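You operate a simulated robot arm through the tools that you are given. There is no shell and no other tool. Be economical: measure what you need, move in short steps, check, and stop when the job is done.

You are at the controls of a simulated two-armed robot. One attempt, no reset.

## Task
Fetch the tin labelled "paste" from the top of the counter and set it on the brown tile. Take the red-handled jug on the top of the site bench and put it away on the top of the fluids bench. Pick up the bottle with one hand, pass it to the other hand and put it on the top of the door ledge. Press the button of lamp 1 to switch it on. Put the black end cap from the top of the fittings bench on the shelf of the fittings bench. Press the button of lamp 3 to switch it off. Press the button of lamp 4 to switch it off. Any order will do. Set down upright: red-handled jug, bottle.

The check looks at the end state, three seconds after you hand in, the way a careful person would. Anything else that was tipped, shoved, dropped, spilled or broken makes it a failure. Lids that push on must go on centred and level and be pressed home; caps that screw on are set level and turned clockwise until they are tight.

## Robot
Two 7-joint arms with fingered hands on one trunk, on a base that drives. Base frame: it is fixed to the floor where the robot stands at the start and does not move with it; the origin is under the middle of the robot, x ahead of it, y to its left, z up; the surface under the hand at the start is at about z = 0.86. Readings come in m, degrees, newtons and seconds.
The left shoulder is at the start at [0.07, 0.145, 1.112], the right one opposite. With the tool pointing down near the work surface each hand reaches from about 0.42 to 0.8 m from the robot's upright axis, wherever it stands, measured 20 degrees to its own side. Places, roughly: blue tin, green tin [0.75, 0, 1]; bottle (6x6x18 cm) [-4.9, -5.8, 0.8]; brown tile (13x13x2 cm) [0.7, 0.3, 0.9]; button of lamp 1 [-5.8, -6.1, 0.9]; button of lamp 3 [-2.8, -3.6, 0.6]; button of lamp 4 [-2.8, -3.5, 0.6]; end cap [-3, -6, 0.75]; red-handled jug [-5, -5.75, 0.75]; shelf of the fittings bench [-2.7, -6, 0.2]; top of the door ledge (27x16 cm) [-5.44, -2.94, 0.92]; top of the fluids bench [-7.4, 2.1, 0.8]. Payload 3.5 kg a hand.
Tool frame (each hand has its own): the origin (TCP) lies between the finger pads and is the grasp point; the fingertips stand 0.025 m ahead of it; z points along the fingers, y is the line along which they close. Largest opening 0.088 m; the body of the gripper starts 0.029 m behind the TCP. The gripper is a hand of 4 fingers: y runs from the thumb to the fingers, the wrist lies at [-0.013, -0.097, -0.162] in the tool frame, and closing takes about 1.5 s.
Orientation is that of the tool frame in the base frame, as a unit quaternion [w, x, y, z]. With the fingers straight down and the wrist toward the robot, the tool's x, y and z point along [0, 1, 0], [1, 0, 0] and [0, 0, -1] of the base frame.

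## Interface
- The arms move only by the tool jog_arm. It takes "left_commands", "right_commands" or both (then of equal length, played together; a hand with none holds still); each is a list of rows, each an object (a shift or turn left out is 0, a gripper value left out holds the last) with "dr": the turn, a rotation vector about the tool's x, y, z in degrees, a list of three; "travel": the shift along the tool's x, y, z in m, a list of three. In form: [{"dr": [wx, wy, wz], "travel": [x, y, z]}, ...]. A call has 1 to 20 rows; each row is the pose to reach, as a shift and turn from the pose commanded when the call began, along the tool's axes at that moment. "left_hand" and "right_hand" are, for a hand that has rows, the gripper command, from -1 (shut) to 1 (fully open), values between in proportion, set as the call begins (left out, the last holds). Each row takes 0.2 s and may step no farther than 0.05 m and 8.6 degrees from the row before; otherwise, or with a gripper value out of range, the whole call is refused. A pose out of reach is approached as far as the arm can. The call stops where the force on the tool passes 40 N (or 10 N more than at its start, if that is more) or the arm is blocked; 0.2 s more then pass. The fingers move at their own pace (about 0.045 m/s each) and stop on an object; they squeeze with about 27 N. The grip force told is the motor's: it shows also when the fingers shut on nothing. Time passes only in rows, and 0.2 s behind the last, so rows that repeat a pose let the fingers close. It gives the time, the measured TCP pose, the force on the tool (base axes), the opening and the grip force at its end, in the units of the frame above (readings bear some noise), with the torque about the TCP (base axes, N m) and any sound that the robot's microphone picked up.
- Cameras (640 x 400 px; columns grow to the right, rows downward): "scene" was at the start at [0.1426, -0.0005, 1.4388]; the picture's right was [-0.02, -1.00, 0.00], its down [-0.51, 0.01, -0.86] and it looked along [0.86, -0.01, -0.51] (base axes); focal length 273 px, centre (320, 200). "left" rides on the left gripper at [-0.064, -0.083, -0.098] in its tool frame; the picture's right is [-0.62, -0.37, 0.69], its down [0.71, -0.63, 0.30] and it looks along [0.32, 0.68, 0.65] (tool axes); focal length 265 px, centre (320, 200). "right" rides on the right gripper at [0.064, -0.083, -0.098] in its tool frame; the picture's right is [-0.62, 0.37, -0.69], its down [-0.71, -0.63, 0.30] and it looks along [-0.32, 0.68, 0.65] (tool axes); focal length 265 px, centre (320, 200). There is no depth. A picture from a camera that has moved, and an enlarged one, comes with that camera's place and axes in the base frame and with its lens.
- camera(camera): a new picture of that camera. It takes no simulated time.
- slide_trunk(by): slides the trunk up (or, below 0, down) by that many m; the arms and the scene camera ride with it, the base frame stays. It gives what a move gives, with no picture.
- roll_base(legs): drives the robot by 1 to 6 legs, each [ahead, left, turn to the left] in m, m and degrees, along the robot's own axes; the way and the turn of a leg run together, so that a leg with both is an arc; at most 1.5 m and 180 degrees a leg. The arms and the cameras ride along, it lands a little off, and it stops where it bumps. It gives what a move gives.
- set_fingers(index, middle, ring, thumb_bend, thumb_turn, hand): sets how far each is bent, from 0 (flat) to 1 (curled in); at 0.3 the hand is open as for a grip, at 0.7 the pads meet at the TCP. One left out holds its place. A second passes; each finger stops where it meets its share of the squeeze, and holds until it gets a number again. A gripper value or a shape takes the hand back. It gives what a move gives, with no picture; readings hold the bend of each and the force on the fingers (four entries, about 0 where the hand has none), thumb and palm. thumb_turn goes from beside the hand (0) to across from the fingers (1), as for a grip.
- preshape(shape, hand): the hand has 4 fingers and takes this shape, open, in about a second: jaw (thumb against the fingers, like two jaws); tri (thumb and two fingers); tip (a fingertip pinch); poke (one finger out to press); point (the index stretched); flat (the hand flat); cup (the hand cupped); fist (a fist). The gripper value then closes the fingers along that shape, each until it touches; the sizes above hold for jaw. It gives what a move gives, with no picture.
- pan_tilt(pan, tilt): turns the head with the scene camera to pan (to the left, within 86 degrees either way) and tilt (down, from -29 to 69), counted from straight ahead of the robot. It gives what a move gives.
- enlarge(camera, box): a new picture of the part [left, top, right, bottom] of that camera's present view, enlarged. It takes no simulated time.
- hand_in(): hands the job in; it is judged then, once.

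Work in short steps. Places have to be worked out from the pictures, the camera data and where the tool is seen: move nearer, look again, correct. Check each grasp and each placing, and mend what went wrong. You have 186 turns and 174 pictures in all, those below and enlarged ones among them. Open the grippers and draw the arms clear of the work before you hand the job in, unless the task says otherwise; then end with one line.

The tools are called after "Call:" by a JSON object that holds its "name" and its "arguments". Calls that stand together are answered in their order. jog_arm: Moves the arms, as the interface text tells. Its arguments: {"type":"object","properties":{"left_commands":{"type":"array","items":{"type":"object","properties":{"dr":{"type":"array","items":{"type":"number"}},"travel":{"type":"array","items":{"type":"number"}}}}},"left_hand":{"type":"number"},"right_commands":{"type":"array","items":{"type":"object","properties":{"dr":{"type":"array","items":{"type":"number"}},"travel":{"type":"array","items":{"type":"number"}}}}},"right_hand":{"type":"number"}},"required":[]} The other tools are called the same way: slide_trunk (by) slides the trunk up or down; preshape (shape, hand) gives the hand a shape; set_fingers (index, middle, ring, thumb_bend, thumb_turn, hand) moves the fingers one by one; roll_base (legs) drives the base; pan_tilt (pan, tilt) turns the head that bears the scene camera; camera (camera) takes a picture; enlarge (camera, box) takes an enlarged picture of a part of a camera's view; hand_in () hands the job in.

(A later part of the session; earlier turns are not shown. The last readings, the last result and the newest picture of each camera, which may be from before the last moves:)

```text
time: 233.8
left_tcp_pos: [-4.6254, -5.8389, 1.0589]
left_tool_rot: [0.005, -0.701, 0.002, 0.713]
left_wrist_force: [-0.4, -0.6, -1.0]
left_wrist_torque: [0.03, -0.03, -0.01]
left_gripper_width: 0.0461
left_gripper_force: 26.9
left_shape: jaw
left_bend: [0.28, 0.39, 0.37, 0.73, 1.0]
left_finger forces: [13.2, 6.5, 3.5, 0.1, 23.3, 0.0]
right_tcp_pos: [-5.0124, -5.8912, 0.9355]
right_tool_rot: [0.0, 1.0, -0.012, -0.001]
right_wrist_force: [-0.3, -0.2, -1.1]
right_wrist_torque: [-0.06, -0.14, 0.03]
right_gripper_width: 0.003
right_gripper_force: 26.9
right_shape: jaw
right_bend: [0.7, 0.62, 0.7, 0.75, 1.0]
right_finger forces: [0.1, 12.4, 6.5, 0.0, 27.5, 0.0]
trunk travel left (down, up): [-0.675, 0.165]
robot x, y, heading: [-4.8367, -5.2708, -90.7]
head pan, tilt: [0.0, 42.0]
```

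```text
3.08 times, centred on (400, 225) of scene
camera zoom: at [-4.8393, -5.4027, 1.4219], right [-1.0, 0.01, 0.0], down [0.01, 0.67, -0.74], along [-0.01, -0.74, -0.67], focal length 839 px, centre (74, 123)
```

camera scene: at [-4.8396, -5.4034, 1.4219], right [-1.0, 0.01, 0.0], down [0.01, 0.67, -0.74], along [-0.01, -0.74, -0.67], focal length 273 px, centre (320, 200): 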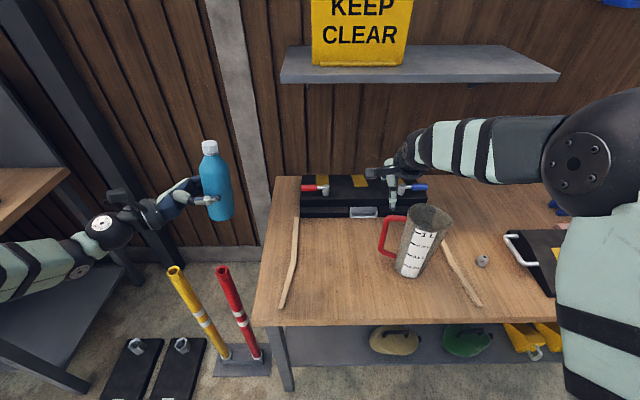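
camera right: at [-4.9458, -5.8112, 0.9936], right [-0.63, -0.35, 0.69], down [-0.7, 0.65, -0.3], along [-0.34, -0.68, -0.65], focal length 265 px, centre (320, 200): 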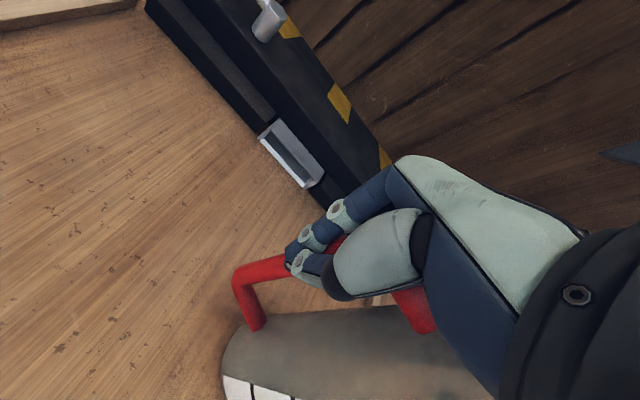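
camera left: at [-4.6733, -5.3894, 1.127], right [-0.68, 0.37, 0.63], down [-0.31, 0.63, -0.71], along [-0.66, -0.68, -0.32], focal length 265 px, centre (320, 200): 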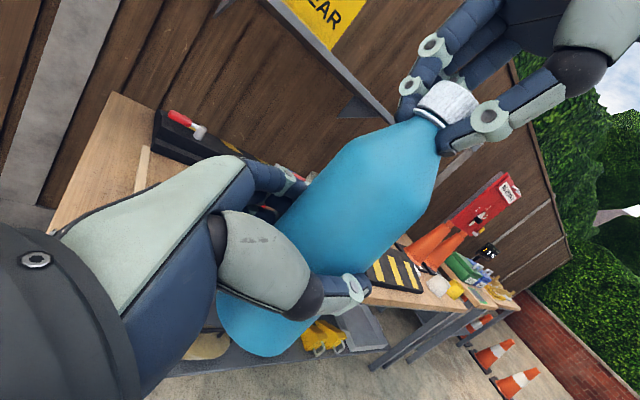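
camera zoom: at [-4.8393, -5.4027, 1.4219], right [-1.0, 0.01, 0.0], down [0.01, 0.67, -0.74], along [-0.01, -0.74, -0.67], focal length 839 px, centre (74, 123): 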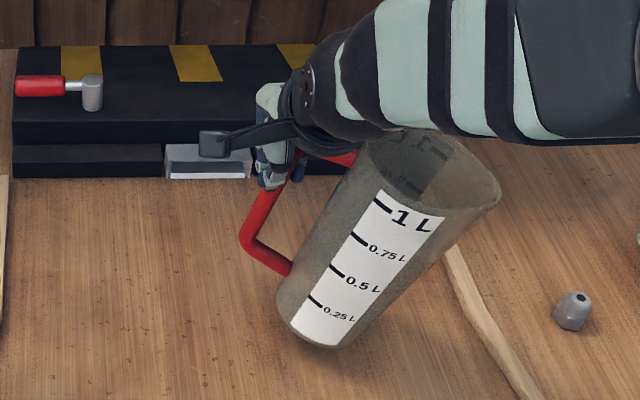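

The empty jug tilted about 17° in the grip. I lift further and counter-rotate the hand so that it hangs upright.

Call:
{"name": "jog_arm", "arguments": {"right_commands": [{"travel": [0, 0, -0.04]}, {"travel": [0, 0, -0.08], "dr": [0, -4, 0]}, {"travel": [0, 0, -0.12], "dr": [0, -8, 0]}, {"travel": [0, 0, -0.16], "dr": [0, -12, 0]}, {"travel": [0, 0, -0.2], "dr": [0, -16, 0]}, {"travel": [0, 0, -0.2], "dr": [0, -16, 0]}]}}

Call:
{"name": "roll_base", "arguments": {"legs": [[-0.35, 0, 0]]}}

Call:
{"name": "camera", "arguments": {"camera": "scene"}}

```text
time: 235.2
left_tcp_pos: [-4.6238, -5.838, 1.0578]
left_tool_rot: [0.006, -0.701, 0.002, 0.713]
left_wrist_force: [0.1, 0.4, 0.4]
left_wrist_torque: [0.02, -0.06, 0.04]
left_gripper_width: 0.0464
left_gripper_force: 27.0
left_shape: jaw
left_bend: [0.28, 0.39, 0.37, 0.73, 1.0]
left_finger forces: [13.2, 6.5, 3.2, 0.0, 23.3, 0.0]
right_tcp_pos: [-5.0127, -5.8926, 1.1361]
right_tool_rot: [-0.002, 0.99, -0.012, -0.139]
right_wrist_force: [-0.8, -0.2, -1.2]
right_wrist_torque: [-0.03, -0.09, -0.02]
right_gripper_width: 0.0026
right_gripper_force: 27.1
right_shape: jaw
right_bend: [0.7, 0.61, 0.7, 0.75, 1.0]
right_finger forces: [0.1, 12.3, 7.4, 0.0, 28.2, 0.0]
trunk travel left (down, up): [-0.675, 0.165]
robot x, y, heading: [-4.8392, -5.2714, -90.8]
head pan, tilt: [0.0, 42.0]
```

```text
time: 237.5
left_tcp_pos: [-4.6229, -5.4904, 1.0569]
left_tool_rot: [0.008, -0.702, 0.006, 0.713]
left_wrist_force: [0.8, 0.4, 0.5]
left_wrist_torque: [0.01, -0.04, -0.02]
left_gripper_width: 0.0463
left_gripper_force: 26.9
left_shape: jaw
left_bend: [0.28, 0.39, 0.37, 0.73, 1.0]
left_finger forces: [13.4, 6.5, 3.3, 0.0, 23.3, 0.1]
right_tcp_pos: [-5.01, -5.541, 1.1354]
right_tool_rot: [-0.004, 0.99, -0.017, -0.14]
right_wrist_force: [-0.1, -0.8, -1.0]
right_wrist_torque: [-0.06, -0.14, -0.03]
right_gripper_width: 0.0028
right_gripper_force: 27.0
right_shape: jaw
right_bend: [0.7, 0.61, 0.7, 0.75, 1.0]
right_finger forces: [0.0, 12.4, 7.9, 0.0, 28.3, 0.1]
trunk travel left (down, up): [-0.675, 0.165]
robot x, y, heading: [-4.8333, -4.9178, -91.4]
head pan, tilt: [0.0, 42.0]
```

```text
58 pictures are left
camera scene: at [-4.8337, -5.054, 1.4218], right [-1.0, 0.02, 0.0], down [0.02, 0.67, -0.74], along [-0.02, -0.74, -0.67], focal length 273 px, centre (320, 200)
```

scene: 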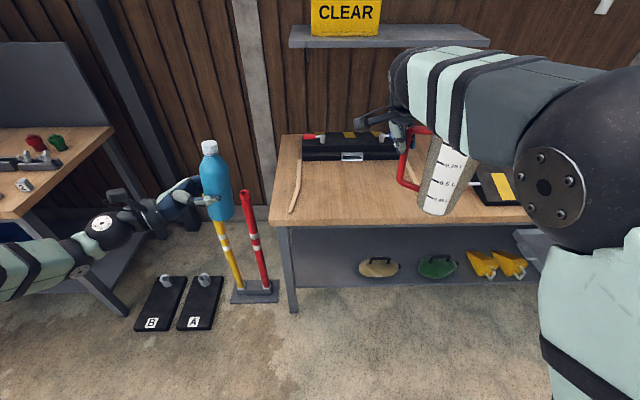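

Both are held upright. Now I drive the known safe loop: east along y≈-4.95, checking the pose after.

Call:
{"name": "roll_base", "arguments": {"legs": [[0, 1.4, 1.4], [0, 1.42, 0]]}}

Call:
{"name": "pan_tilt", "arguments": {"pan": 0, "tilt": 30}}

Call:
{"name": "camera", "arguments": {"camera": "scene"}}

```text
time: 251.2
left_tcp_pos: [-1.8063, -5.5292, 1.058]
left_tool_rot: [0.01, -0.701, 0.006, 0.713]
left_wrist_force: [0.2, -0.1, -0.8]
left_wrist_torque: [0.01, -0.01, -0.01]
left_gripper_width: 0.0461
left_gripper_force: 27.5
left_shape: jaw
left_bend: [0.28, 0.39, 0.37, 0.73, 1.0]
left_finger forces: [13.2, 6.5, 3.2, 0.1, 23.1, 0.1]
right_tcp_pos: [-2.1936, -5.5784, 1.1358]
right_tool_rot: [-0.003, 0.99, -0.017, -0.14]
right_wrist_force: [-0.3, 0.4, -2.4]
right_wrist_torque: [-0.05, -0.1, 0.02]
right_gripper_width: 0.0029
right_gripper_force: 26.8
right_shape: jaw
right_bend: [0.7, 0.61, 0.7, 0.75, 1.0]
right_finger forces: [0.0, 12.5, 8.0, 0.0, 28.3, 0.0]
trunk travel left (down, up): [-0.675, 0.165]
robot x, y, heading: [-2.0155, -4.9564, -91.3]
head pan, tilt: [0.0, 42.0]
```

```text
time: 251.9
left_tcp_pos: [-1.8066, -5.5295, 1.0574]
left_tool_rot: [0.01, -0.701, 0.007, 0.713]
left_wrist_force: [-0.1, -0.1, 0.7]
left_wrist_torque: [0.02, 0.0, 0.0]
left_gripper_width: 0.0464
left_gripper_force: 27.1
left_shape: jaw
left_bend: [0.28, 0.39, 0.37, 0.73, 1.0]
left_finger forces: [13.4, 6.4, 3.3, 0.0, 23.2, 0.0]
right_tcp_pos: [-2.1936, -5.5785, 1.1354]
right_tool_rot: [-0.003, 0.99, -0.017, -0.14]
right_wrist_force: [-0.9, 0.0, -1.7]
right_wrist_torque: [-0.03, -0.12, -0.02]
right_gripper_width: 0.0028
right_gripper_force: 26.7
right_shape: jaw
right_bend: [0.7, 0.61, 0.7, 0.75, 1.0]
right_finger forces: [0.1, 12.5, 8.1, 0.1, 28.3, 0.0]
trunk travel left (down, up): [-0.675, 0.165]
robot x, y, heading: [-2.012, -4.9579, -91.4]
head pan, tilt: [0.0, 30.0]
```

```text
57 pictures are left
camera scene: at [-2.0158, -5.0985, 1.4402], right [-1.0, 0.03, 0.0], down [0.01, 0.5, -0.87], along [-0.02, -0.86, -0.5], focal length 273 px, centre (320, 200)
```

scene: 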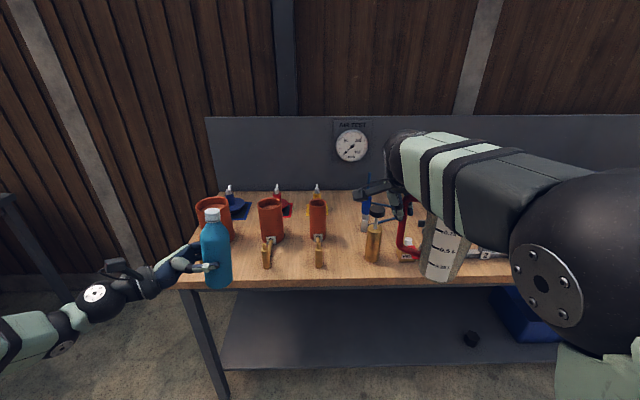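

I tuck the left hand inward before reversing north through the corridor.

Call:
{"name": "jog_arm", "arguments": {"left_commands": [{"travel": [0, 0, 0.04]}, {"travel": [0, 0, 0.08]}, {"travel": [0, 0, 0.11]}]}}

Call:
{"name": "roll_base", "arguments": {"legs": [[-1.0, -0.04, 1], [-0.7, 0, 0]]}}

```text
time: 252.7
left_tcp_pos: [-1.9183, -5.5307, 1.0566]
left_tool_rot: [0.011, -0.702, 0.006, 0.713]
left_wrist_force: [0.1, 0.4, -0.1]
left_wrist_torque: [0.02, -0.02, 0.0]
left_gripper_width: 0.0461
left_gripper_force: 27.3
left_shape: jaw
left_bend: [0.28, 0.39, 0.37, 0.73, 1.0]
left_finger forces: [13.3, 6.5, 3.3, 0.0, 23.3, 0.1]
right_tcp_pos: [-2.1935, -5.5789, 1.1368]
right_tool_rot: [-0.003, 0.99, -0.018, -0.14]
right_wrist_force: [0.7, 0.1, -1.7]
right_wrist_torque: [-0.08, -0.14, 0.02]
right_gripper_width: 0.0027
right_gripper_force: 26.9
right_shape: jaw
right_bend: [0.7, 0.61, 0.7, 0.75, 1.0]
right_finger forces: [0.1, 12.5, 8.1, 0.0, 28.3, 0.0]
trunk travel left (down, up): [-0.675, 0.165]
robot x, y, heading: [-2.0159, -4.9558, -91.5]
head pan, tilt: [0.0, 30.0]
```

```text
time: 261.1
left_tcp_pos: [-1.9278, -3.8689, 1.0574]
left_tool_rot: [-0.003, -0.701, -0.006, 0.713]
left_wrist_force: [1.3, 0.7, -0.1]
left_wrist_torque: [0.02, -0.05, -0.01]
left_gripper_width: 0.0462
left_gripper_force: 26.9
left_shape: jaw
left_bend: [0.28, 0.39, 0.37, 0.73, 1.0]
left_finger forces: [13.2, 6.5, 3.4, 0.0, 23.2, 0.0]
right_tcp_pos: [-2.2034, -3.9273, 1.1348]
right_tool_rot: [-0.001, 0.99, 0.0, -0.139]
right_wrist_force: [0.5, 0.0, -1.6]
right_wrist_torque: [-0.07, -0.13, -0.03]
right_gripper_width: 0.0027
right_gripper_force: 27.4
right_shape: jaw
right_bend: [0.7, 0.61, 0.7, 0.75, 1.0]
right_finger forces: [0.1, 12.5, 8.2, 0.0, 28.3, 0.0]
trunk travel left (down, up): [-0.675, 0.165]
robot x, y, heading: [-2.0435, -3.2983, -89.4]
head pan, tilt: [0.0, 30.0]
```

Passed. Continue: back and slightly right, then turn to face west.

Call:
{"name": "roll_base", "arguments": {"legs": [[-0.9, -0.32, 0], [-0.75, 0, 0], [0, 0, -90]]}}

Call:
{"name": "camera", "arguments": {"camera": "scene"}}

```text
time: 273.6
left_tcp_pos: [-2.9642, -1.8022, 1.0576]
left_tool_rot: [0.489, -0.513, 0.477, 0.52]
left_wrist_force: [0.4, 0.4, 0.0]
left_wrist_torque: [-0.03, -0.03, 0.0]
left_gripper_width: 0.0459
left_gripper_force: 27.1
left_shape: jaw
left_bend: [0.28, 0.4, 0.37, 0.73, 1.0]
left_finger forces: [12.8, 6.4, 3.3, 0.0, 22.9, 0.0]
right_tcp_pos: [-3.0397, -1.5303, 1.1352]
right_tool_rot: [-0.096, 0.719, -0.681, -0.102]
right_wrist_force: [-0.1, 0.5, -1.2]
right_wrist_torque: [-0.16, 0.05, 0.02]
right_gripper_width: 0.0031
right_gripper_force: 27.0
right_shape: jaw
right_bend: [0.7, 0.61, 0.7, 0.76, 1.0]
right_finger forces: [0.0, 11.8, 7.8, 0.0, 28.5, 0.0]
trunk travel left (down, up): [-0.675, 0.165]
robot x, y, heading: [-2.4078, -1.6545, -176.5]
head pan, tilt: [0.0, 30.0]
```

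```text
56 pictures are left
camera scene: at [-2.5435, -1.6615, 1.4402], right [-0.06, 1.0, 0.0], down [0.5, 0.03, -0.87], along [-0.86, -0.05, -0.5], focal length 273 px, centre (320, 200)
```

scene: 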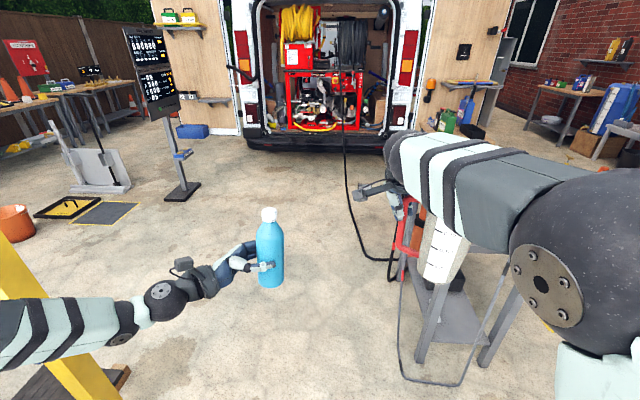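

I now see the route: the ledge is on the van's wooden left door, with the info sign just left of it. I tuck the jug back and rotate the left hand to point mostly forward, so its elbow stays clear of the sign.

Call:
{"name": "jog_arm", "arguments": {"left_commands": [{"travel": [0, 0.015, 0], "dr": [-7.5, 0, 0]}, {"travel": [0, 0.03, 0], "dr": [-15, 0, 0]}, {"travel": [0, 0.045, 0], "dr": [-22.5, 0, 0]}, {"travel": [0, 0.06, 0], "dr": [-30, 0, 0]}, {"travel": [0, 0.075, 0], "dr": [-37.5, 0, 0]}, {"travel": [0, 0.09, 0], "dr": [-45, 0, 0]}, {"travel": [0, 0.105, 0], "dr": [-52.5, 0, 0]}, {"travel": [0, 0.12, 0], "dr": [-60, 0, 0]}], "right_commands": [{"travel": [-0.014, -0.021, 0.004]}, {"travel": [-0.028, -0.042, 0.008]}, {"travel": [-0.042, -0.063, 0.012]}, {"travel": [-0.056, -0.084, 0.016]}, {"travel": [-0.07, -0.105, 0.02]}, {"travel": [-0.085, -0.126, 0.024]}, {"travel": [-0.1, -0.147, 0.028]}, {"travel": [-0.115, -0.17, 0.033]}]}}

Call:
{"name": "camera", "arguments": {"camera": "scene"}}

```text
time: 275.4
left_tcp_pos: [-3.0854, -1.8095, 1.0556]
left_tool_rot: [-0.165, 0.689, -0.153, -0.689]
left_wrist_force: [0.9, 0.3, -0.7]
left_wrist_torque: [-0.02, -0.03, 0.01]
left_gripper_width: 0.0457
left_gripper_force: 26.8
left_shape: jaw
left_bend: [0.28, 0.4, 0.37, 0.73, 1.0]
left_finger forces: [12.7, 6.4, 3.4, 0.0, 23.0, 0.1]
right_tcp_pos: [-2.8762, -1.3986, 1.1385]
right_tool_rot: [-0.096, 0.719, -0.681, -0.102]
right_wrist_force: [-0.6, -0.1, -1.5]
right_wrist_torque: [-0.11, 0.04, 0.03]
right_gripper_width: 0.0028
right_gripper_force: 26.9
right_shape: jaw
right_bend: [0.7, 0.61, 0.7, 0.76, 1.0]
right_finger forces: [0.0, 12.0, 8.6, 0.1, 29.0, 0.0]
right hand out of reach, approached as far as the arm can: row 5
trunk travel left (down, up): [-0.675, 0.165]
robot x, y, heading: [-2.4075, -1.6564, -176.5]
head pan, tilt: [0.0, 30.0]
```

```text
55 pictures are left
camera scene: at [-2.5446, -1.6588, 1.4401], right [-0.06, 1.0, 0.0], down [0.5, 0.03, -0.87], along [-0.86, -0.06, -0.5], focal length 273 px, centre (320, 200)
```

scene: 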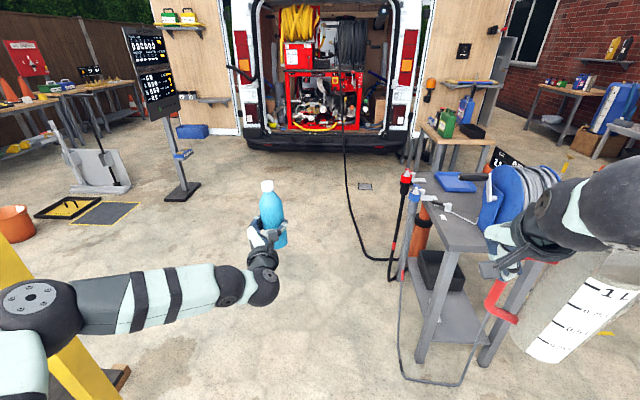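

The gap between the yellow post and the hose-reel table is narrow; raising the trunk lifts the jug above the table items. I raise it and drive ahead.

Call:
{"name": "slide_trunk", "arguments": {"by": 0.16}}

Call:
{"name": "roll_base", "arguments": {"legs": [[1.4, -0.02, -1]]}}

Call:
{"name": "camera", "arguments": {"camera": "scene"}}

```text
time: 277.2
left_tcp_pos: [-3.0844, -1.8096, 1.216]
left_tool_rot: [-0.166, 0.689, -0.154, -0.688]
left_wrist_force: [-0.1, 0.1, -3.0]
left_wrist_torque: [-0.04, 0.0, -0.02]
left_gripper_width: 0.0458
left_gripper_force: 27.2
left_shape: jaw
left_bend: [0.28, 0.4, 0.37, 0.73, 1.0]
left_finger forces: [12.6, 6.4, 3.4, 0.1, 22.9, 0.0]
right_tcp_pos: [-2.8757, -1.4008, 1.3001]
right_tool_rot: [-0.098, 0.719, -0.681, -0.102]
right_wrist_force: [0.4, -0.1, -2.4]
right_wrist_torque: [-0.12, 0.04, 0.0]
right_gripper_width: 0.0026
right_gripper_force: 27.0
right_shape: jaw
right_bend: [0.7, 0.61, 0.7, 0.76, 1.0]
right_finger forces: [0.0, 12.0, 8.5, 0.0, 28.9, 0.1]
trunk travel left (down, up): [-0.835, 0.005]
robot x, y, heading: [-2.4039, -1.6538, -176.3]
head pan, tilt: [0.0, 30.0]
```

```text
time: 284.3
left_tcp_pos: [-4.5179, -1.8855, 1.2163]
left_tool_rot: [0.165, -0.689, 0.153, 0.689]
left_wrist_force: [0.2, -0.1, -2.8]
left_wrist_torque: [0.03, -0.06, -0.06]
left_gripper_width: 0.0459
left_gripper_force: 26.7
left_shape: jaw
left_bend: [0.28, 0.4, 0.37, 0.73, 1.0]
left_finger forces: [12.6, 6.4, 3.4, 0.0, 22.9, 0.1]
right_tcp_pos: [-4.3109, -1.4758, 1.2981]
right_tool_rot: [-0.096, 0.72, -0.68, -0.102]
right_wrist_force: [0.3, -0.7, -1.7]
right_wrist_torque: [-0.11, 0.02, -0.01]
right_gripper_width: 0.0029
right_gripper_force: 27.2
right_shape: jaw
right_bend: [0.7, 0.61, 0.7, 0.76, 1.0]
right_finger forces: [0.0, 12.0, 8.4, 0.0, 29.0, 0.1]
trunk travel left (down, up): [-0.835, 0.005]
robot x, y, heading: [-3.8401, -1.7253, -175.9]
head pan, tilt: [0.0, 30.0]
```

```text
54 pictures are left
camera scene: at [-3.9783, -1.735, 1.6003], right [-0.07, 1.0, 0.0], down [0.5, 0.03, -0.87], along [-0.86, -0.06, -0.5], focal length 273 px, centre (320, 200)
```

scene: 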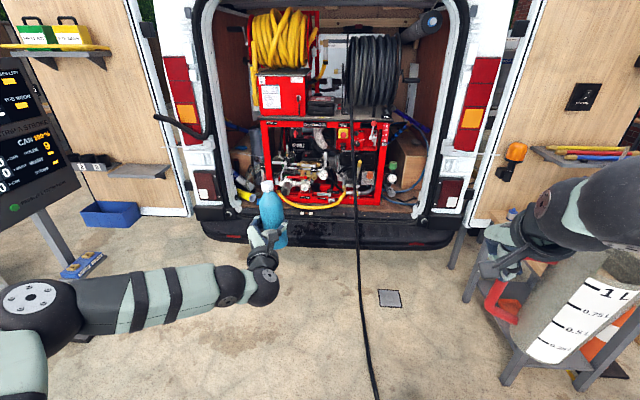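

Call:
{"name": "enlarge", "arguments": {"camera": "scene", "box": [0, 60, 220, 300]}}

```text
1.67 times, centred on (110, 180) of scene
camera zoom: at [-3.9783, -1.735, 1.6003], right [-0.07, 1.0, 0.0], down [0.5, 0.03, -0.87], along [-0.86, -0.06, -0.5], focal length 454 px, centre (670, 233)
```

zoom: 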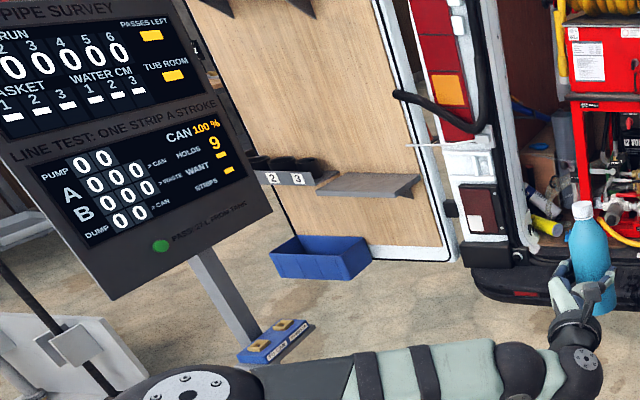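

The ledge is the empty shelf at (-5.43,-2.94); the board stands at y≈-3.22. I'll approach diagonally (heading -150) to keep elbow clear of the board and the jug clear of the van.

Call:
{"name": "roll_base", "arguments": {"legs": [[0, 0, 26], [0.85, 0.2, 0]]}}

Call:
{"name": "camera", "arguments": {"camera": "scene"}}

Call:
{"name": "camera", "arguments": {"camera": "left"}}

```text
time: 290.2
left_tcp_pos: [-5.0279, -2.724, 1.2169]
left_tool_rot: [0.017, -0.706, 0.007, 0.708]
left_wrist_force: [0.2, 0.9, -2.5]
left_wrist_torque: [0.04, -0.08, -0.02]
left_gripper_width: 0.0454
left_gripper_force: 26.9
left_shape: jaw
left_bend: [0.28, 0.4, 0.37, 0.73, 1.0]
left_finger forces: [12.6, 6.4, 3.5, 0.0, 22.9, 0.0]
right_tcp_pos: [-5.0047, -2.2647, 1.2999]
right_tool_rot: [-0.072, 0.845, -0.516, -0.119]
right_wrist_force: [0.9, -0.4, -0.7]
right_wrist_torque: [-0.15, -0.02, 0.04]
right_gripper_width: 0.0027
right_gripper_force: 27.0
right_shape: jaw
right_bend: [0.7, 0.61, 0.7, 0.76, 1.0]
right_finger forces: [0.1, 12.0, 8.5, 0.0, 28.7, 0.0]
trunk travel left (down, up): [-0.835, 0.005]
robot x, y, heading: [-4.4746, -2.3035, -152.2]
head pan, tilt: [0.0, 30.0]
```

```text
52 pictures are left
camera scene: at [-4.5937, -2.368, 1.6004], right [-0.47, 0.89, 0.0], down [0.44, 0.23, -0.87], along [-0.77, -0.4, -0.5], focal length 273 px, centre (320, 200)
```

scene: 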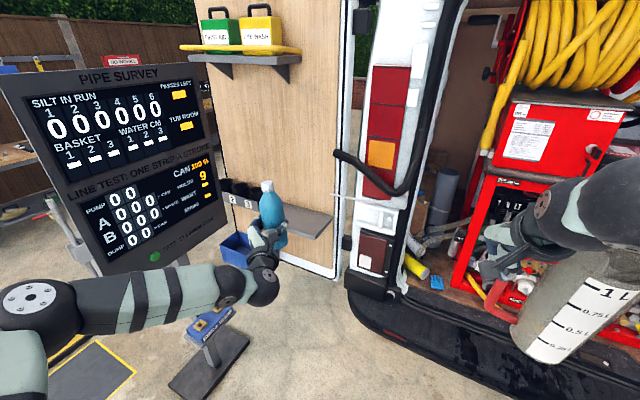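

```text
51 pictures are left
camera left: at [-4.9257, -2.6454, 1.2826], right [-0.68, 0.38, 0.63], down [-0.28, 0.65, -0.7], along [-0.68, -0.65, -0.33], focal length 265 px, centre (320, 200)
```

left: 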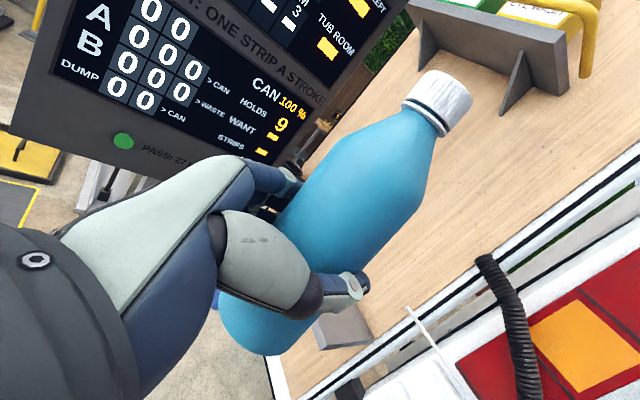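

Call:
{"name": "enlarge", "arguments": {"camera": "scene", "box": [180, 150, 380, 290]}}

```text
2.86 times, centred on (280, 220) of scene
camera zoom: at [-4.5937, -2.368, 1.6004], right [-0.47, 0.89, 0.0], down [0.44, 0.23, -0.87], along [-0.77, -0.4, -0.5], focal length 779 px, centre (434, 143)
```

zoom: 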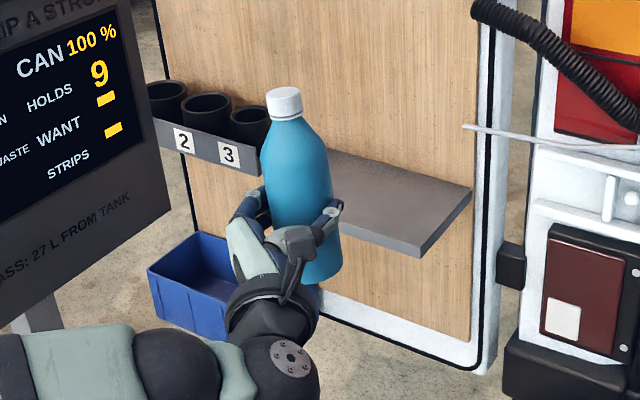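

Ledge spans x -5.37..-5.54, y -3.07..-2.79. Bottle leans ~5°, which I'll correct. I drive 0.37 m ahead.

Call:
{"name": "roll_base", "arguments": {"legs": [[0.37, 0, 0]]}}

Call:
{"name": "camera", "arguments": {"camera": "scene"}}

```text
time: 292.5
left_tcp_pos: [-5.3551, -2.8924, 1.217]
left_tool_rot: [0.019, -0.705, 0.008, 0.709]
left_wrist_force: [0.0, -0.4, -2.8]
left_wrist_torque: [0.03, -0.03, -0.01]
left_gripper_width: 0.0454
left_gripper_force: 27.0
left_shape: jaw
left_bend: [0.28, 0.4, 0.37, 0.73, 1.0]
left_finger forces: [12.7, 6.3, 3.3, 0.0, 22.8, 0.0]
right_tcp_pos: [-5.3271, -2.4346, 1.3001]
right_tool_rot: [-0.072, 0.844, -0.518, -0.119]
right_wrist_force: [0.4, 0.2, -1.4]
right_wrist_torque: [-0.13, -0.02, -0.01]
right_gripper_width: 0.0028
right_gripper_force: 27.0
right_shape: jaw
right_bend: [0.7, 0.61, 0.7, 0.76, 1.0]
right_finger forces: [0.1, 11.9, 8.5, 0.0, 28.9, 0.1]
trunk travel left (down, up): [-0.835, 0.005]
robot x, y, heading: [-4.798, -2.475, -152.4]
head pan, tilt: [0.0, 30.0]
```

```text
49 pictures are left
camera scene: at [-4.9189, -2.5379, 1.6005], right [-0.46, 0.89, 0.0], down [0.44, 0.23, -0.87], along [-0.77, -0.4, -0.5], focal length 273 px, centre (320, 200)
```

scene: 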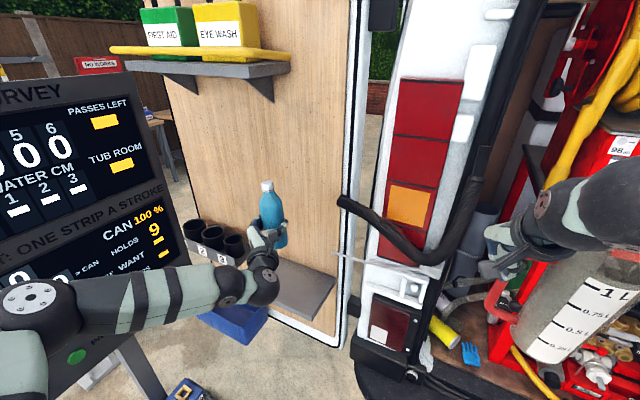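

Position good. I move the bottle over the ledge centre, correct the lean, and lower most of the way.

Call:
{"name": "jog_arm", "arguments": {"left_commands": [{"travel": [0, 0.02, 0.035], "dr": [0, 1.2, 2.1]}, {"travel": [0, 0.041, 0.07], "dr": [0, 2.5, 4.3]}, {"travel": [0.045, 0.041, 0.07], "dr": [0, 2.5, 4.3]}, {"travel": [0.09, 0.041, 0.07], "dr": [0, 2.5, 4.3]}, {"travel": [0.135, 0.041, 0.07], "dr": [0, 2.5, 4.3]}, {"travel": [0.175, 0.041, 0.07], "dr": [0, 2.5, 4.3]}, {"travel": [0.19, 0.041, 0.07], "dr": [0, 2.5, 4.3]}]}}

Call:
{"name": "enlarge", "arguments": {"camera": "scene", "box": [180, 170, 380, 340]}}

Call:
{"name": "camera", "arguments": {"camera": "left"}}

```text
time: 294.1
left_tcp_pos: [-5.427, -2.9271, 1.0241]
left_tool_rot: [0.007, 0.72, -0.035, -0.693]
left_wrist_force: [0.4, 0.0, -2.7]
left_wrist_torque: [0.02, -0.02, -0.01]
left_gripper_width: 0.0456
left_gripper_force: 27.2
left_shape: jaw
left_bend: [0.28, 0.4, 0.37, 0.73, 1.0]
left_finger forces: [12.7, 6.4, 3.4, 0.0, 22.9, 0.0]
right_tcp_pos: [-5.3308, -2.4356, 1.2996]
right_tool_rot: [-0.073, 0.844, -0.517, -0.119]
right_wrist_force: [-0.6, 0.3, -1.5]
right_wrist_torque: [-0.12, -0.02, -0.01]
right_gripper_width: 0.0027
right_gripper_force: 27.1
right_shape: jaw
right_bend: [0.7, 0.61, 0.7, 0.76, 1.0]
right_finger forces: [0.0, 11.9, 8.4, 0.1, 28.7, 0.0]
trunk travel left (down, up): [-0.835, 0.005]
robot x, y, heading: [-4.7975, -2.4759, -152.6]
head pan, tilt: [0.0, 30.0]
```

```text
2.35 times, centred on (280, 255) of scene
camera zoom: at [-4.9214, -2.5392, 1.6002], right [-0.46, 0.89, 0.0], down [0.44, 0.23, -0.87], along [-0.77, -0.4, -0.5], focal length 641 px, centre (414, 71)
```

zoom: 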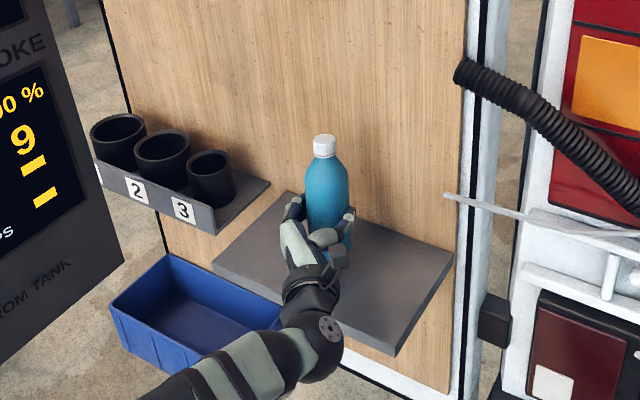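

```text
47 pictures are left
camera left: at [-5.3278, -2.8439, 1.0885], right [-0.7, 0.43, 0.57], down [-0.25, 0.6, -0.76], along [-0.67, -0.68, -0.31], focal length 265 px, centre (320, 200)
```

left: 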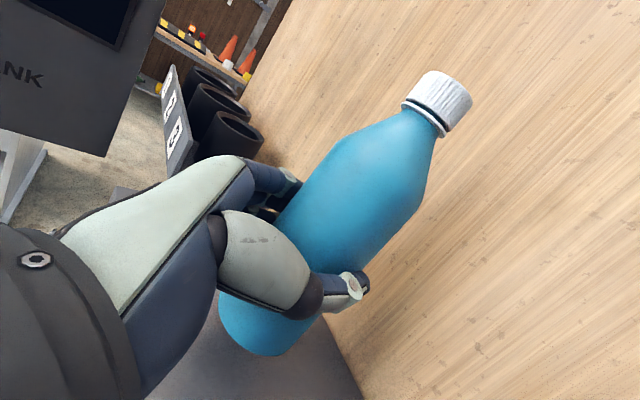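

The bottle is exactly over the ledge's centre. I lower to contact.

Call:
{"name": "jog_arm", "arguments": {"left_commands": [{"travel": [0.012, 0, 0]}, {"travel": [0.022, 0, 0]}, {"travel": [0.026, 0, 0]}, {"travel": [0.03, 0, 0]}]}}

```text
time: 295.1
left_tcp_pos: [-5.4249, -2.9295, 0.9987]
left_tool_rot: [0.008, 0.718, -0.035, -0.695]
left_wrist_force: [1.0, -0.7, 5.8]
left_wrist_torque: [-0.16, 0.12, 0.03]
left_gripper_width: 0.0451
left_gripper_force: 26.7
left_shape: jaw
left_bend: [0.28, 0.4, 0.37, 0.74, 1.0]
left_finger forces: [12.0, 6.3, 3.8, 0.1, 23.0, 0.1]
right_tcp_pos: [-5.3294, -2.4328, 1.3003]
right_tool_rot: [-0.072, 0.844, -0.517, -0.12]
right_wrist_force: [-0.5, -0.1, -1.0]
right_wrist_torque: [-0.1, -0.01, -0.02]
right_gripper_width: 0.0028
right_gripper_force: 27.0
right_shape: jaw
right_bend: [0.7, 0.61, 0.7, 0.76, 1.0]
right_finger forces: [0.0, 11.8, 8.5, 0.0, 28.9, 0.0]
trunk travel left (down, up): [-0.835, 0.005]
robot x, y, heading: [-4.7993, -2.4695, -152.5]
head pan, tilt: [0.0, 30.0]
```

Contact. I open the left hand, then back it straight out along its pointing axis.

Call:
{"name": "jog_arm", "arguments": {"left_commands": [{}, {}, {}, {}, {}, {}, {}], "left_hand": 1}}

Call:
{"name": "enlarge", "arguments": {"camera": "scene", "box": [180, 170, 380, 340]}}

```text
time: 296.7
left_tcp_pos: [-5.4248, -2.9294, 0.9971]
left_tool_rot: [0.007, 0.72, -0.035, -0.693]
left_wrist_force: [0.8, -0.2, -0.8]
left_wrist_torque: [0.01, 0.0, -0.01]
left_gripper_width: 0.0875
left_gripper_force: 0.1
left_shape: jaw
left_bend: [0.3, 0.3, 0.3, 0.3, 0.98]
left_finger forces: [0.0, 0.0, 0.0, 0.0, 0.0, 0.0]
right_tcp_pos: [-5.3298, -2.4343, 1.2998]
right_tool_rot: [-0.074, 0.844, -0.517, -0.12]
right_wrist_force: [-0.3, -0.2, -1.8]
right_wrist_torque: [-0.14, 0.01, -0.01]
right_gripper_width: 0.0029
right_gripper_force: 27.2
right_shape: jaw
right_bend: [0.7, 0.61, 0.7, 0.76, 1.0]
right_finger forces: [0.0, 11.8, 8.5, 0.0, 28.8, 0.1]
trunk travel left (down, up): [-0.835, 0.005]
robot x, y, heading: [-4.7993, -2.4769, -152.6]
head pan, tilt: [0.0, 30.0]
```

```text
2.35 times, centred on (280, 255) of scene
camera zoom: at [-4.9207, -2.5387, 1.6003], right [-0.46, 0.89, 0.0], down [0.44, 0.23, -0.87], along [-0.77, -0.4, -0.5], focal length 641 px, centre (414, 71)
```

zoom: 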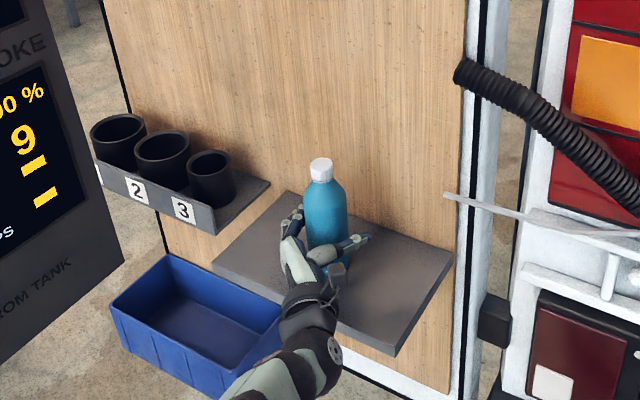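

It stands upright. I retract the left hand.

Call:
{"name": "jog_arm", "arguments": {"left_commands": [{"travel": [0, 0, -0.025]}, {"travel": [0, 0, -0.06]}, {"travel": [0, 0, -0.1]}, {"travel": [0, 0, -0.145]}, {"travel": [-0.03, 0, -0.18]}, {"travel": [-0.07, 0, -0.2]}]}}

Call:
{"name": "enlarge", "arguments": {"camera": "scene", "box": [180, 170, 380, 340]}}

```text
time: 298.1
left_tcp_pos: [-5.2305, -2.9307, 1.074]
left_tool_rot: [0.008, 0.72, -0.035, -0.694]
left_wrist_force: [-0.3, -0.3, 0.5]
left_wrist_torque: [0.01, 0.02, 0.05]
left_gripper_width: 0.0876
left_gripper_force: 0.0
left_shape: jaw
left_bend: [0.3, 0.3, 0.3, 0.3, 0.98]
left_finger forces: [0.0, 0.0, 0.0, 0.1, 0.1, 0.0]
right_tcp_pos: [-5.3287, -2.4332, 1.3005]
right_tool_rot: [-0.071, 0.845, -0.517, -0.12]
right_wrist_force: [-0.8, 1.1, -1.7]
right_wrist_torque: [-0.15, -0.03, -0.01]
right_gripper_width: 0.0029
right_gripper_force: 27.4
right_shape: jaw
right_bend: [0.7, 0.61, 0.7, 0.76, 1.0]
right_finger forces: [0.0, 11.8, 8.7, 0.1, 28.9, 0.0]
trunk travel left (down, up): [-0.835, 0.005]
robot x, y, heading: [-4.798, -2.4743, -152.3]
head pan, tilt: [0.0, 30.0]
```

```text
2.35 times, centred on (280, 255) of scene
camera zoom: at [-4.9196, -2.5372, 1.6004], right [-0.46, 0.89, 0.0], down [0.44, 0.23, -0.87], along [-0.77, -0.4, -0.5], focal length 641 px, centre (414, 71)
```

zoom: 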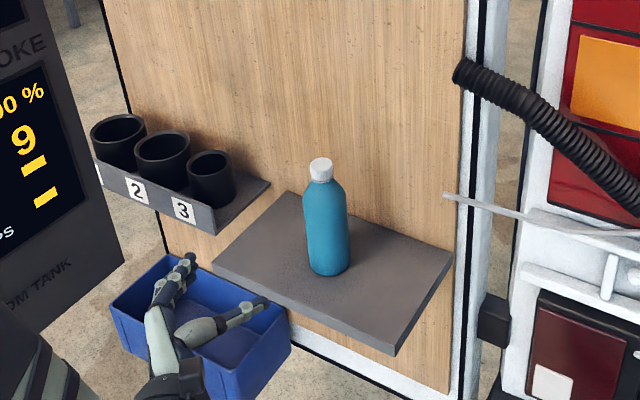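

Bottle is placed upright. I back out the way I came and look north for the route to the fluids bench.

Call:
{"name": "roll_base", "arguments": {"legs": [[-0.4, 0, 0], [-0.8, -0.2, 0]]}}

Call:
{"name": "pan_tilt", "arguments": {"pan": -62, "tilt": 25}}

Call:
{"name": "camera", "arguments": {"camera": "scene"}}

```text
time: 304.6
left_tcp_pos: [-4.2679, -2.1982, 1.072]
left_tool_rot: [0.008, 0.72, -0.034, -0.693]
left_wrist_force: [-1.6, -0.1, 0.1]
left_wrist_torque: [0.05, 0.0, 0.0]
left_gripper_width: 0.0876
left_gripper_force: 0.1
left_shape: jaw
left_bend: [0.3, 0.3, 0.3, 0.3, 0.98]
left_finger forces: [0.0, 0.0, 0.0, 0.0, 0.0, 0.1]
right_tcp_pos: [-4.3687, -1.7012, 1.2996]
right_tool_rot: [-0.072, 0.846, -0.515, -0.12]
right_wrist_force: [0.5, 1.0, -1.7]
right_wrist_torque: [-0.16, -0.04, -0.04]
right_gripper_width: 0.0028
right_gripper_force: 27.1
right_shape: jaw
right_bend: [0.7, 0.61, 0.7, 0.76, 1.0]
right_finger forces: [0.0, 12.0, 8.7, 0.0, 28.8, 0.1]
trunk travel left (down, up): [-0.835, 0.005]
robot x, y, heading: [-3.8329, -1.7391, -152.1]
head pan, tilt: [0.0, 30.0]
```

```text
time: 305.9
left_tcp_pos: [-4.2671, -2.1988, 1.0723]
left_tool_rot: [0.009, 0.721, -0.034, -0.692]
left_wrist_force: [0.1, -0.4, 0.3]
left_wrist_torque: [-0.01, 0.01, -0.02]
left_gripper_width: 0.0877
left_gripper_force: 0.1
left_shape: jaw
left_bend: [0.3, 0.3, 0.3, 0.3, 0.98]
left_finger forces: [0.0, 0.0, 0.0, 0.0, 0.1, 0.1]
right_tcp_pos: [-4.3678, -1.7015, 1.2988]
right_tool_rot: [-0.073, 0.845, -0.516, -0.12]
right_wrist_force: [0.3, -0.3, -2.6]
right_wrist_torque: [-0.12, -0.02, -0.03]
right_gripper_width: 0.0027
right_gripper_force: 26.9
right_shape: jaw
right_bend: [0.7, 0.61, 0.7, 0.76, 1.0]
right_finger forces: [0.0, 12.0, 8.6, 0.0, 28.8, 0.0]
trunk travel left (down, up): [-0.835, 0.005]
robot x, y, heading: [-3.8345, -1.7393, -152.1]
head pan, tilt: [-62.0, 25.0]
```

```text
44 pictures are left
camera scene: at [-3.9535, -1.7095, 1.6083], right [0.56, 0.83, 0.0], down [0.35, -0.24, -0.91], along [-0.75, 0.51, -0.42], focal length 273 px, centre (320, 200)
```

scene: 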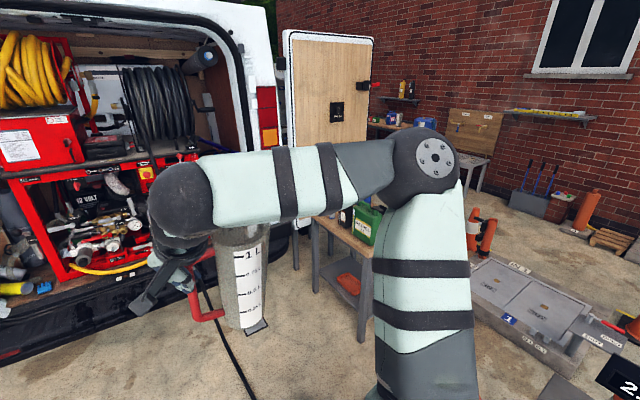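

The way north is blocked by the hose and table here; I retrace east to the aisle between pits and look west along it.

Call:
{"name": "roll_base", "arguments": {"legs": [[0, 0, -26], [-1.4, 0, 0], [0, -1.1, 0]]}}

Call:
{"name": "pan_tilt", "arguments": {"pan": 0, "tilt": 30}}

Call:
{"name": "camera", "arguments": {"camera": "scene"}}

```text
time: 319.7
left_tcp_pos: [-3.0215, -0.809, 1.0725]
left_tool_rot: [-0.15, 0.694, -0.195, -0.676]
left_wrist_force: [0.1, 0.1, -0.5]
left_wrist_torque: [0.01, -0.01, 0.0]
left_gripper_width: 0.0876
left_gripper_force: 0.0
left_shape: jaw
left_bend: [0.3, 0.3, 0.3, 0.3, 0.98]
left_finger forces: [0.0, 0.0, 0.1, 0.1, 0.0, 0.0]
right_tcp_pos: [-2.8912, -0.3193, 1.2997]
right_tool_rot: [-0.098, 0.707, -0.693, -0.1]
right_wrist_force: [-1.3, 0.5, -1.6]
right_wrist_torque: [-0.15, 0.03, 0.0]
right_gripper_width: 0.0024
right_gripper_force: 27.0
right_shape: jaw
right_bend: [0.7, 0.61, 0.7, 0.76, 1.0]
right_finger forces: [0.0, 11.9, 8.6, 0.0, 28.7, 0.0]
trunk travel left (down, up): [-0.835, 0.005]
robot x, y, heading: [-2.4333, -0.5887, -178.4]
head pan, tilt: [-62.0, 25.0]
```

```text
time: 321.0
left_tcp_pos: [-3.0209, -0.8098, 1.0721]
left_tool_rot: [-0.149, 0.693, -0.196, -0.677]
left_wrist_force: [0.7, -0.3, 0.2]
left_wrist_torque: [-0.03, 0.04, -0.01]
left_gripper_width: 0.0878
left_gripper_force: 0.0
left_shape: jaw
left_bend: [0.3, 0.3, 0.3, 0.3, 0.98]
left_finger forces: [0.0, 0.1, 0.0, 0.1, 0.0, 0.1]
right_tcp_pos: [-2.8921, -0.3186, 1.2991]
right_tool_rot: [-0.098, 0.708, -0.693, -0.1]
right_wrist_force: [0.0, -0.2, -1.2]
right_wrist_torque: [-0.13, 0.03, -0.01]
right_gripper_width: 0.0028
right_gripper_force: 27.3
right_shape: jaw
right_bend: [0.7, 0.61, 0.7, 0.76, 1.0]
right_finger forces: [0.0, 11.9, 8.6, 0.0, 28.6, 0.0]
trunk travel left (down, up): [-0.835, 0.005]
robot x, y, heading: [-2.4326, -0.5894, -178.4]
head pan, tilt: [0.0, 30.0]
```

```text
43 pictures are left
camera scene: at [-2.5696, -0.5896, 1.6003], right [-0.03, 1.0, 0.0], down [0.5, 0.01, -0.87], along [-0.87, -0.02, -0.5], focal length 273 px, centre (320, 200)
```

scene: 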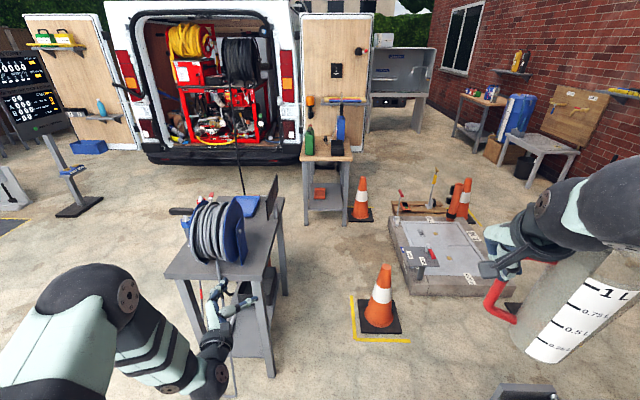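

Fluids bench is the table at the far right with cans. I check the passage north of the pits with the head turned right.

Call:
{"name": "pan_tilt", "arguments": {"pan": -70, "tilt": 28}}

Call:
{"name": "camera", "arguments": {"camera": "scene"}}

```text
time: 322.4
left_tcp_pos: [-3.0209, -0.8096, 1.073]
left_tool_rot: [-0.148, 0.693, -0.197, -0.677]
left_wrist_force: [0.3, 0.1, 0.6]
left_wrist_torque: [-0.01, -0.01, 0.01]
left_gripper_width: 0.0877
left_gripper_force: 0.1
left_shape: jaw
left_bend: [0.3, 0.3, 0.3, 0.3, 0.98]
left_finger forces: [0.1, 0.0, 0.1, 0.0, 0.0, 0.0]
right_tcp_pos: [-2.8924, -0.3179, 1.2995]
right_tool_rot: [-0.099, 0.707, -0.693, -0.101]
right_wrist_force: [0.5, 0.6, -1.1]
right_wrist_torque: [-0.14, 0.07, -0.01]
right_gripper_width: 0.0026
right_gripper_force: 27.6
right_shape: jaw
right_bend: [0.7, 0.61, 0.7, 0.76, 1.0]
right_finger forces: [0.0, 11.9, 8.6, 0.0, 28.5, 0.0]
trunk travel left (down, up): [-0.835, 0.005]
robot x, y, heading: [-2.4298, -0.5868, -178.4]
head pan, tilt: [-70.0, 28.0]
```

```text
42 pictures are left
camera scene: at [-2.5128, -0.5024, 1.6035], right [0.93, 0.37, 0.0], down [0.17, -0.44, -0.88], along [-0.33, 0.82, -0.47], focal length 273 px, centre (320, 200)
```

scene: 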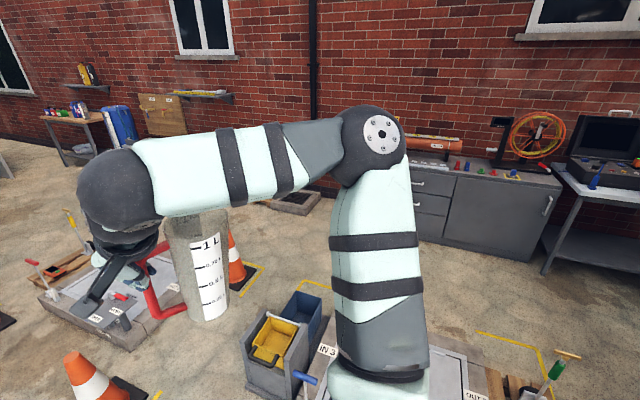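

North of the pits there's an open lane at y≈1.35. I go around pit 2's east side: back east, then strafe north.

Call:
{"name": "roll_base", "arguments": {"legs": [[-1.35, 0, -1.6], [0, -1.0, 0], [0, -0.93, 0]]}}

Call:
{"name": "pan_tilt", "arguments": {"pan": 0, "tilt": 25}}

Call:
{"name": "camera", "arguments": {"camera": "scene"}}

```text
time: 338.6
left_tcp_pos: [-1.6184, 1.1957, 1.0725]
left_tool_rot: [-0.172, 0.687, -0.218, -0.672]
left_wrist_force: [0.2, 0.6, 0.0]
left_wrist_torque: [0.01, 0.0, -0.03]
left_gripper_width: 0.0878
left_gripper_force: 0.0
left_shape: jaw
left_bend: [0.3, 0.3, 0.3, 0.3, 0.98]
left_finger forces: [0.0, 0.1, 0.0, 0.1, 0.0, 0.0]
right_tcp_pos: [-1.456, 1.6768, 1.2988]
right_tool_rot: [0.101, -0.683, 0.717, 0.096]
right_wrist_force: [0.0, 0.0, -1.3]
right_wrist_torque: [-0.13, 0.05, 0.02]
right_gripper_width: 0.0026
right_gripper_force: 27.1
right_shape: jaw
right_bend: [0.7, 0.61, 0.7, 0.76, 1.0]
right_finger forces: [0.1, 11.9, 8.6, 0.0, 28.7, 0.0]
trunk travel left (down, up): [-0.835, 0.005]
robot x, y, heading: [-1.0169, 1.3786, 178.0]
head pan, tilt: [-70.0, 28.0]
```

```text
time: 340.1
left_tcp_pos: [-1.6175, 1.1968, 1.0718]
left_tool_rot: [-0.171, 0.687, -0.219, -0.672]
left_wrist_force: [-0.2, -0.8, 0.0]
left_wrist_torque: [0.01, 0.0, 0.01]
left_gripper_width: 0.0876
left_gripper_force: 0.0
left_shape: jaw
left_bend: [0.3, 0.3, 0.3, 0.3, 0.98]
left_finger forces: [0.1, 0.0, 0.0, 0.0, 0.0, 0.1]
right_tcp_pos: [-1.4563, 1.6777, 1.2991]
right_tool_rot: [0.101, -0.683, 0.717, 0.097]
right_wrist_force: [0.1, 0.2, -1.3]
right_wrist_torque: [-0.13, 0.05, 0.01]
right_gripper_width: 0.0026
right_gripper_force: 27.0
right_shape: jaw
right_bend: [0.7, 0.61, 0.7, 0.76, 1.0]
right_finger forces: [0.0, 11.9, 8.7, 0.0, 28.7, 0.1]
trunk travel left (down, up): [-0.835, 0.005]
robot x, y, heading: [-1.0135, 1.3775, 178.0]
head pan, tilt: [0.0, 25.0]
```

```text
41 pictures are left
camera scene: at [-1.1548, 1.3862, 1.6083], right [0.04, 1.0, 0.0], down [0.42, -0.02, -0.91], along [-0.91, 0.04, -0.42], focal length 273 px, centre (320, 200)
```

scene: 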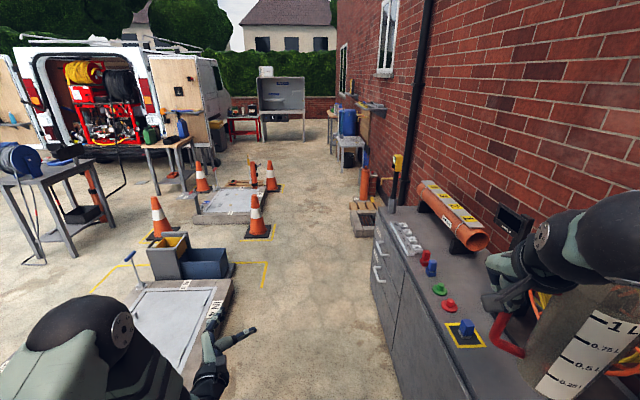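

The lane is open. I drive west, slightly left, in three legs and look again.

Call:
{"name": "roll_base", "arguments": {"legs": [[1.4, 0.1, 2], [1.5, 0, 0], [1.4, 0, 0]]}}

Call:
{"name": "camera", "arguments": {"camera": "scene"}}

```text
time: 360.9
left_tcp_pos: [-5.96, 1.139, 1.0737]
left_tool_rot: [-0.162, 0.689, -0.21, -0.674]
left_wrist_force: [0.0, -0.6, 0.6]
left_wrist_torque: [-0.01, -0.02, -0.01]
left_gripper_width: 0.0879
left_gripper_force: 0.2
left_shape: jaw
left_bend: [0.3, 0.3, 0.3, 0.3, 0.98]
left_finger forces: [0.0, 0.0, 0.1, 0.0, 0.0, 0.0]
right_tcp_pos: [-5.8095, 1.6242, 1.2994]
right_tool_rot: [0.1, -0.692, 0.709, 0.098]
right_wrist_force: [-0.5, -0.8, -1.2]
right_wrist_torque: [-0.17, 0.04, 0.0]
right_gripper_width: 0.0026
right_gripper_force: 27.2
right_shape: jaw
right_bend: [0.7, 0.61, 0.7, 0.76, 1.0]
right_finger forces: [0.1, 11.9, 8.7, 0.0, 28.7, 0.1]
trunk travel left (down, up): [-0.835, 0.005]
robot x, y, heading: [-5.3618, 1.3402, 179.2]
head pan, tilt: [0.0, 25.0]
```

```text
40 pictures are left
camera scene: at [-5.5009, 1.3395, 1.6083], right [0.01, 1.0, 0.0], down [0.42, -0.01, -0.91], along [-0.91, 0.01, -0.42], focal length 273 px, centre (320, 200)
```

scene: 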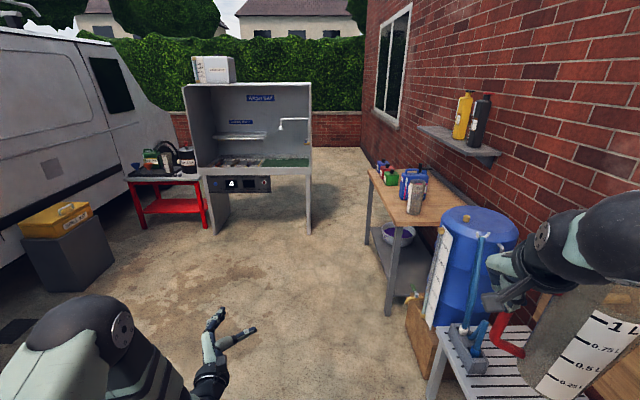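

Call:
{"name": "enlarge", "arguments": {"camera": "scene", "box": [350, 140, 490, 330]}}

```text
2.11 times, centred on (420, 235) of scene
camera zoom: at [-5.5009, 1.3395, 1.6083], right [0.01, 1.0, 0.0], down [0.42, -0.01, -0.91], along [-0.91, 0.01, -0.42], focal length 574 px, centre (110, 126)
```

zoom: 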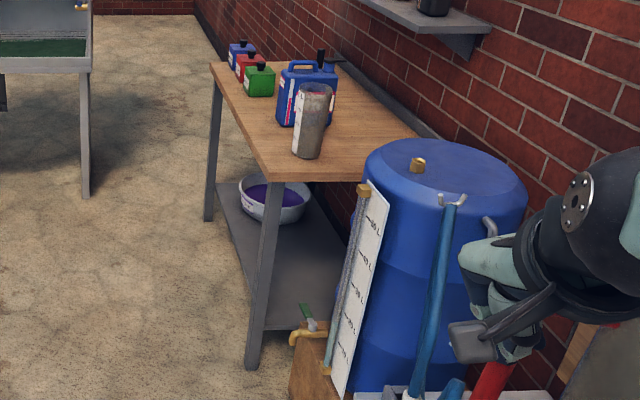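

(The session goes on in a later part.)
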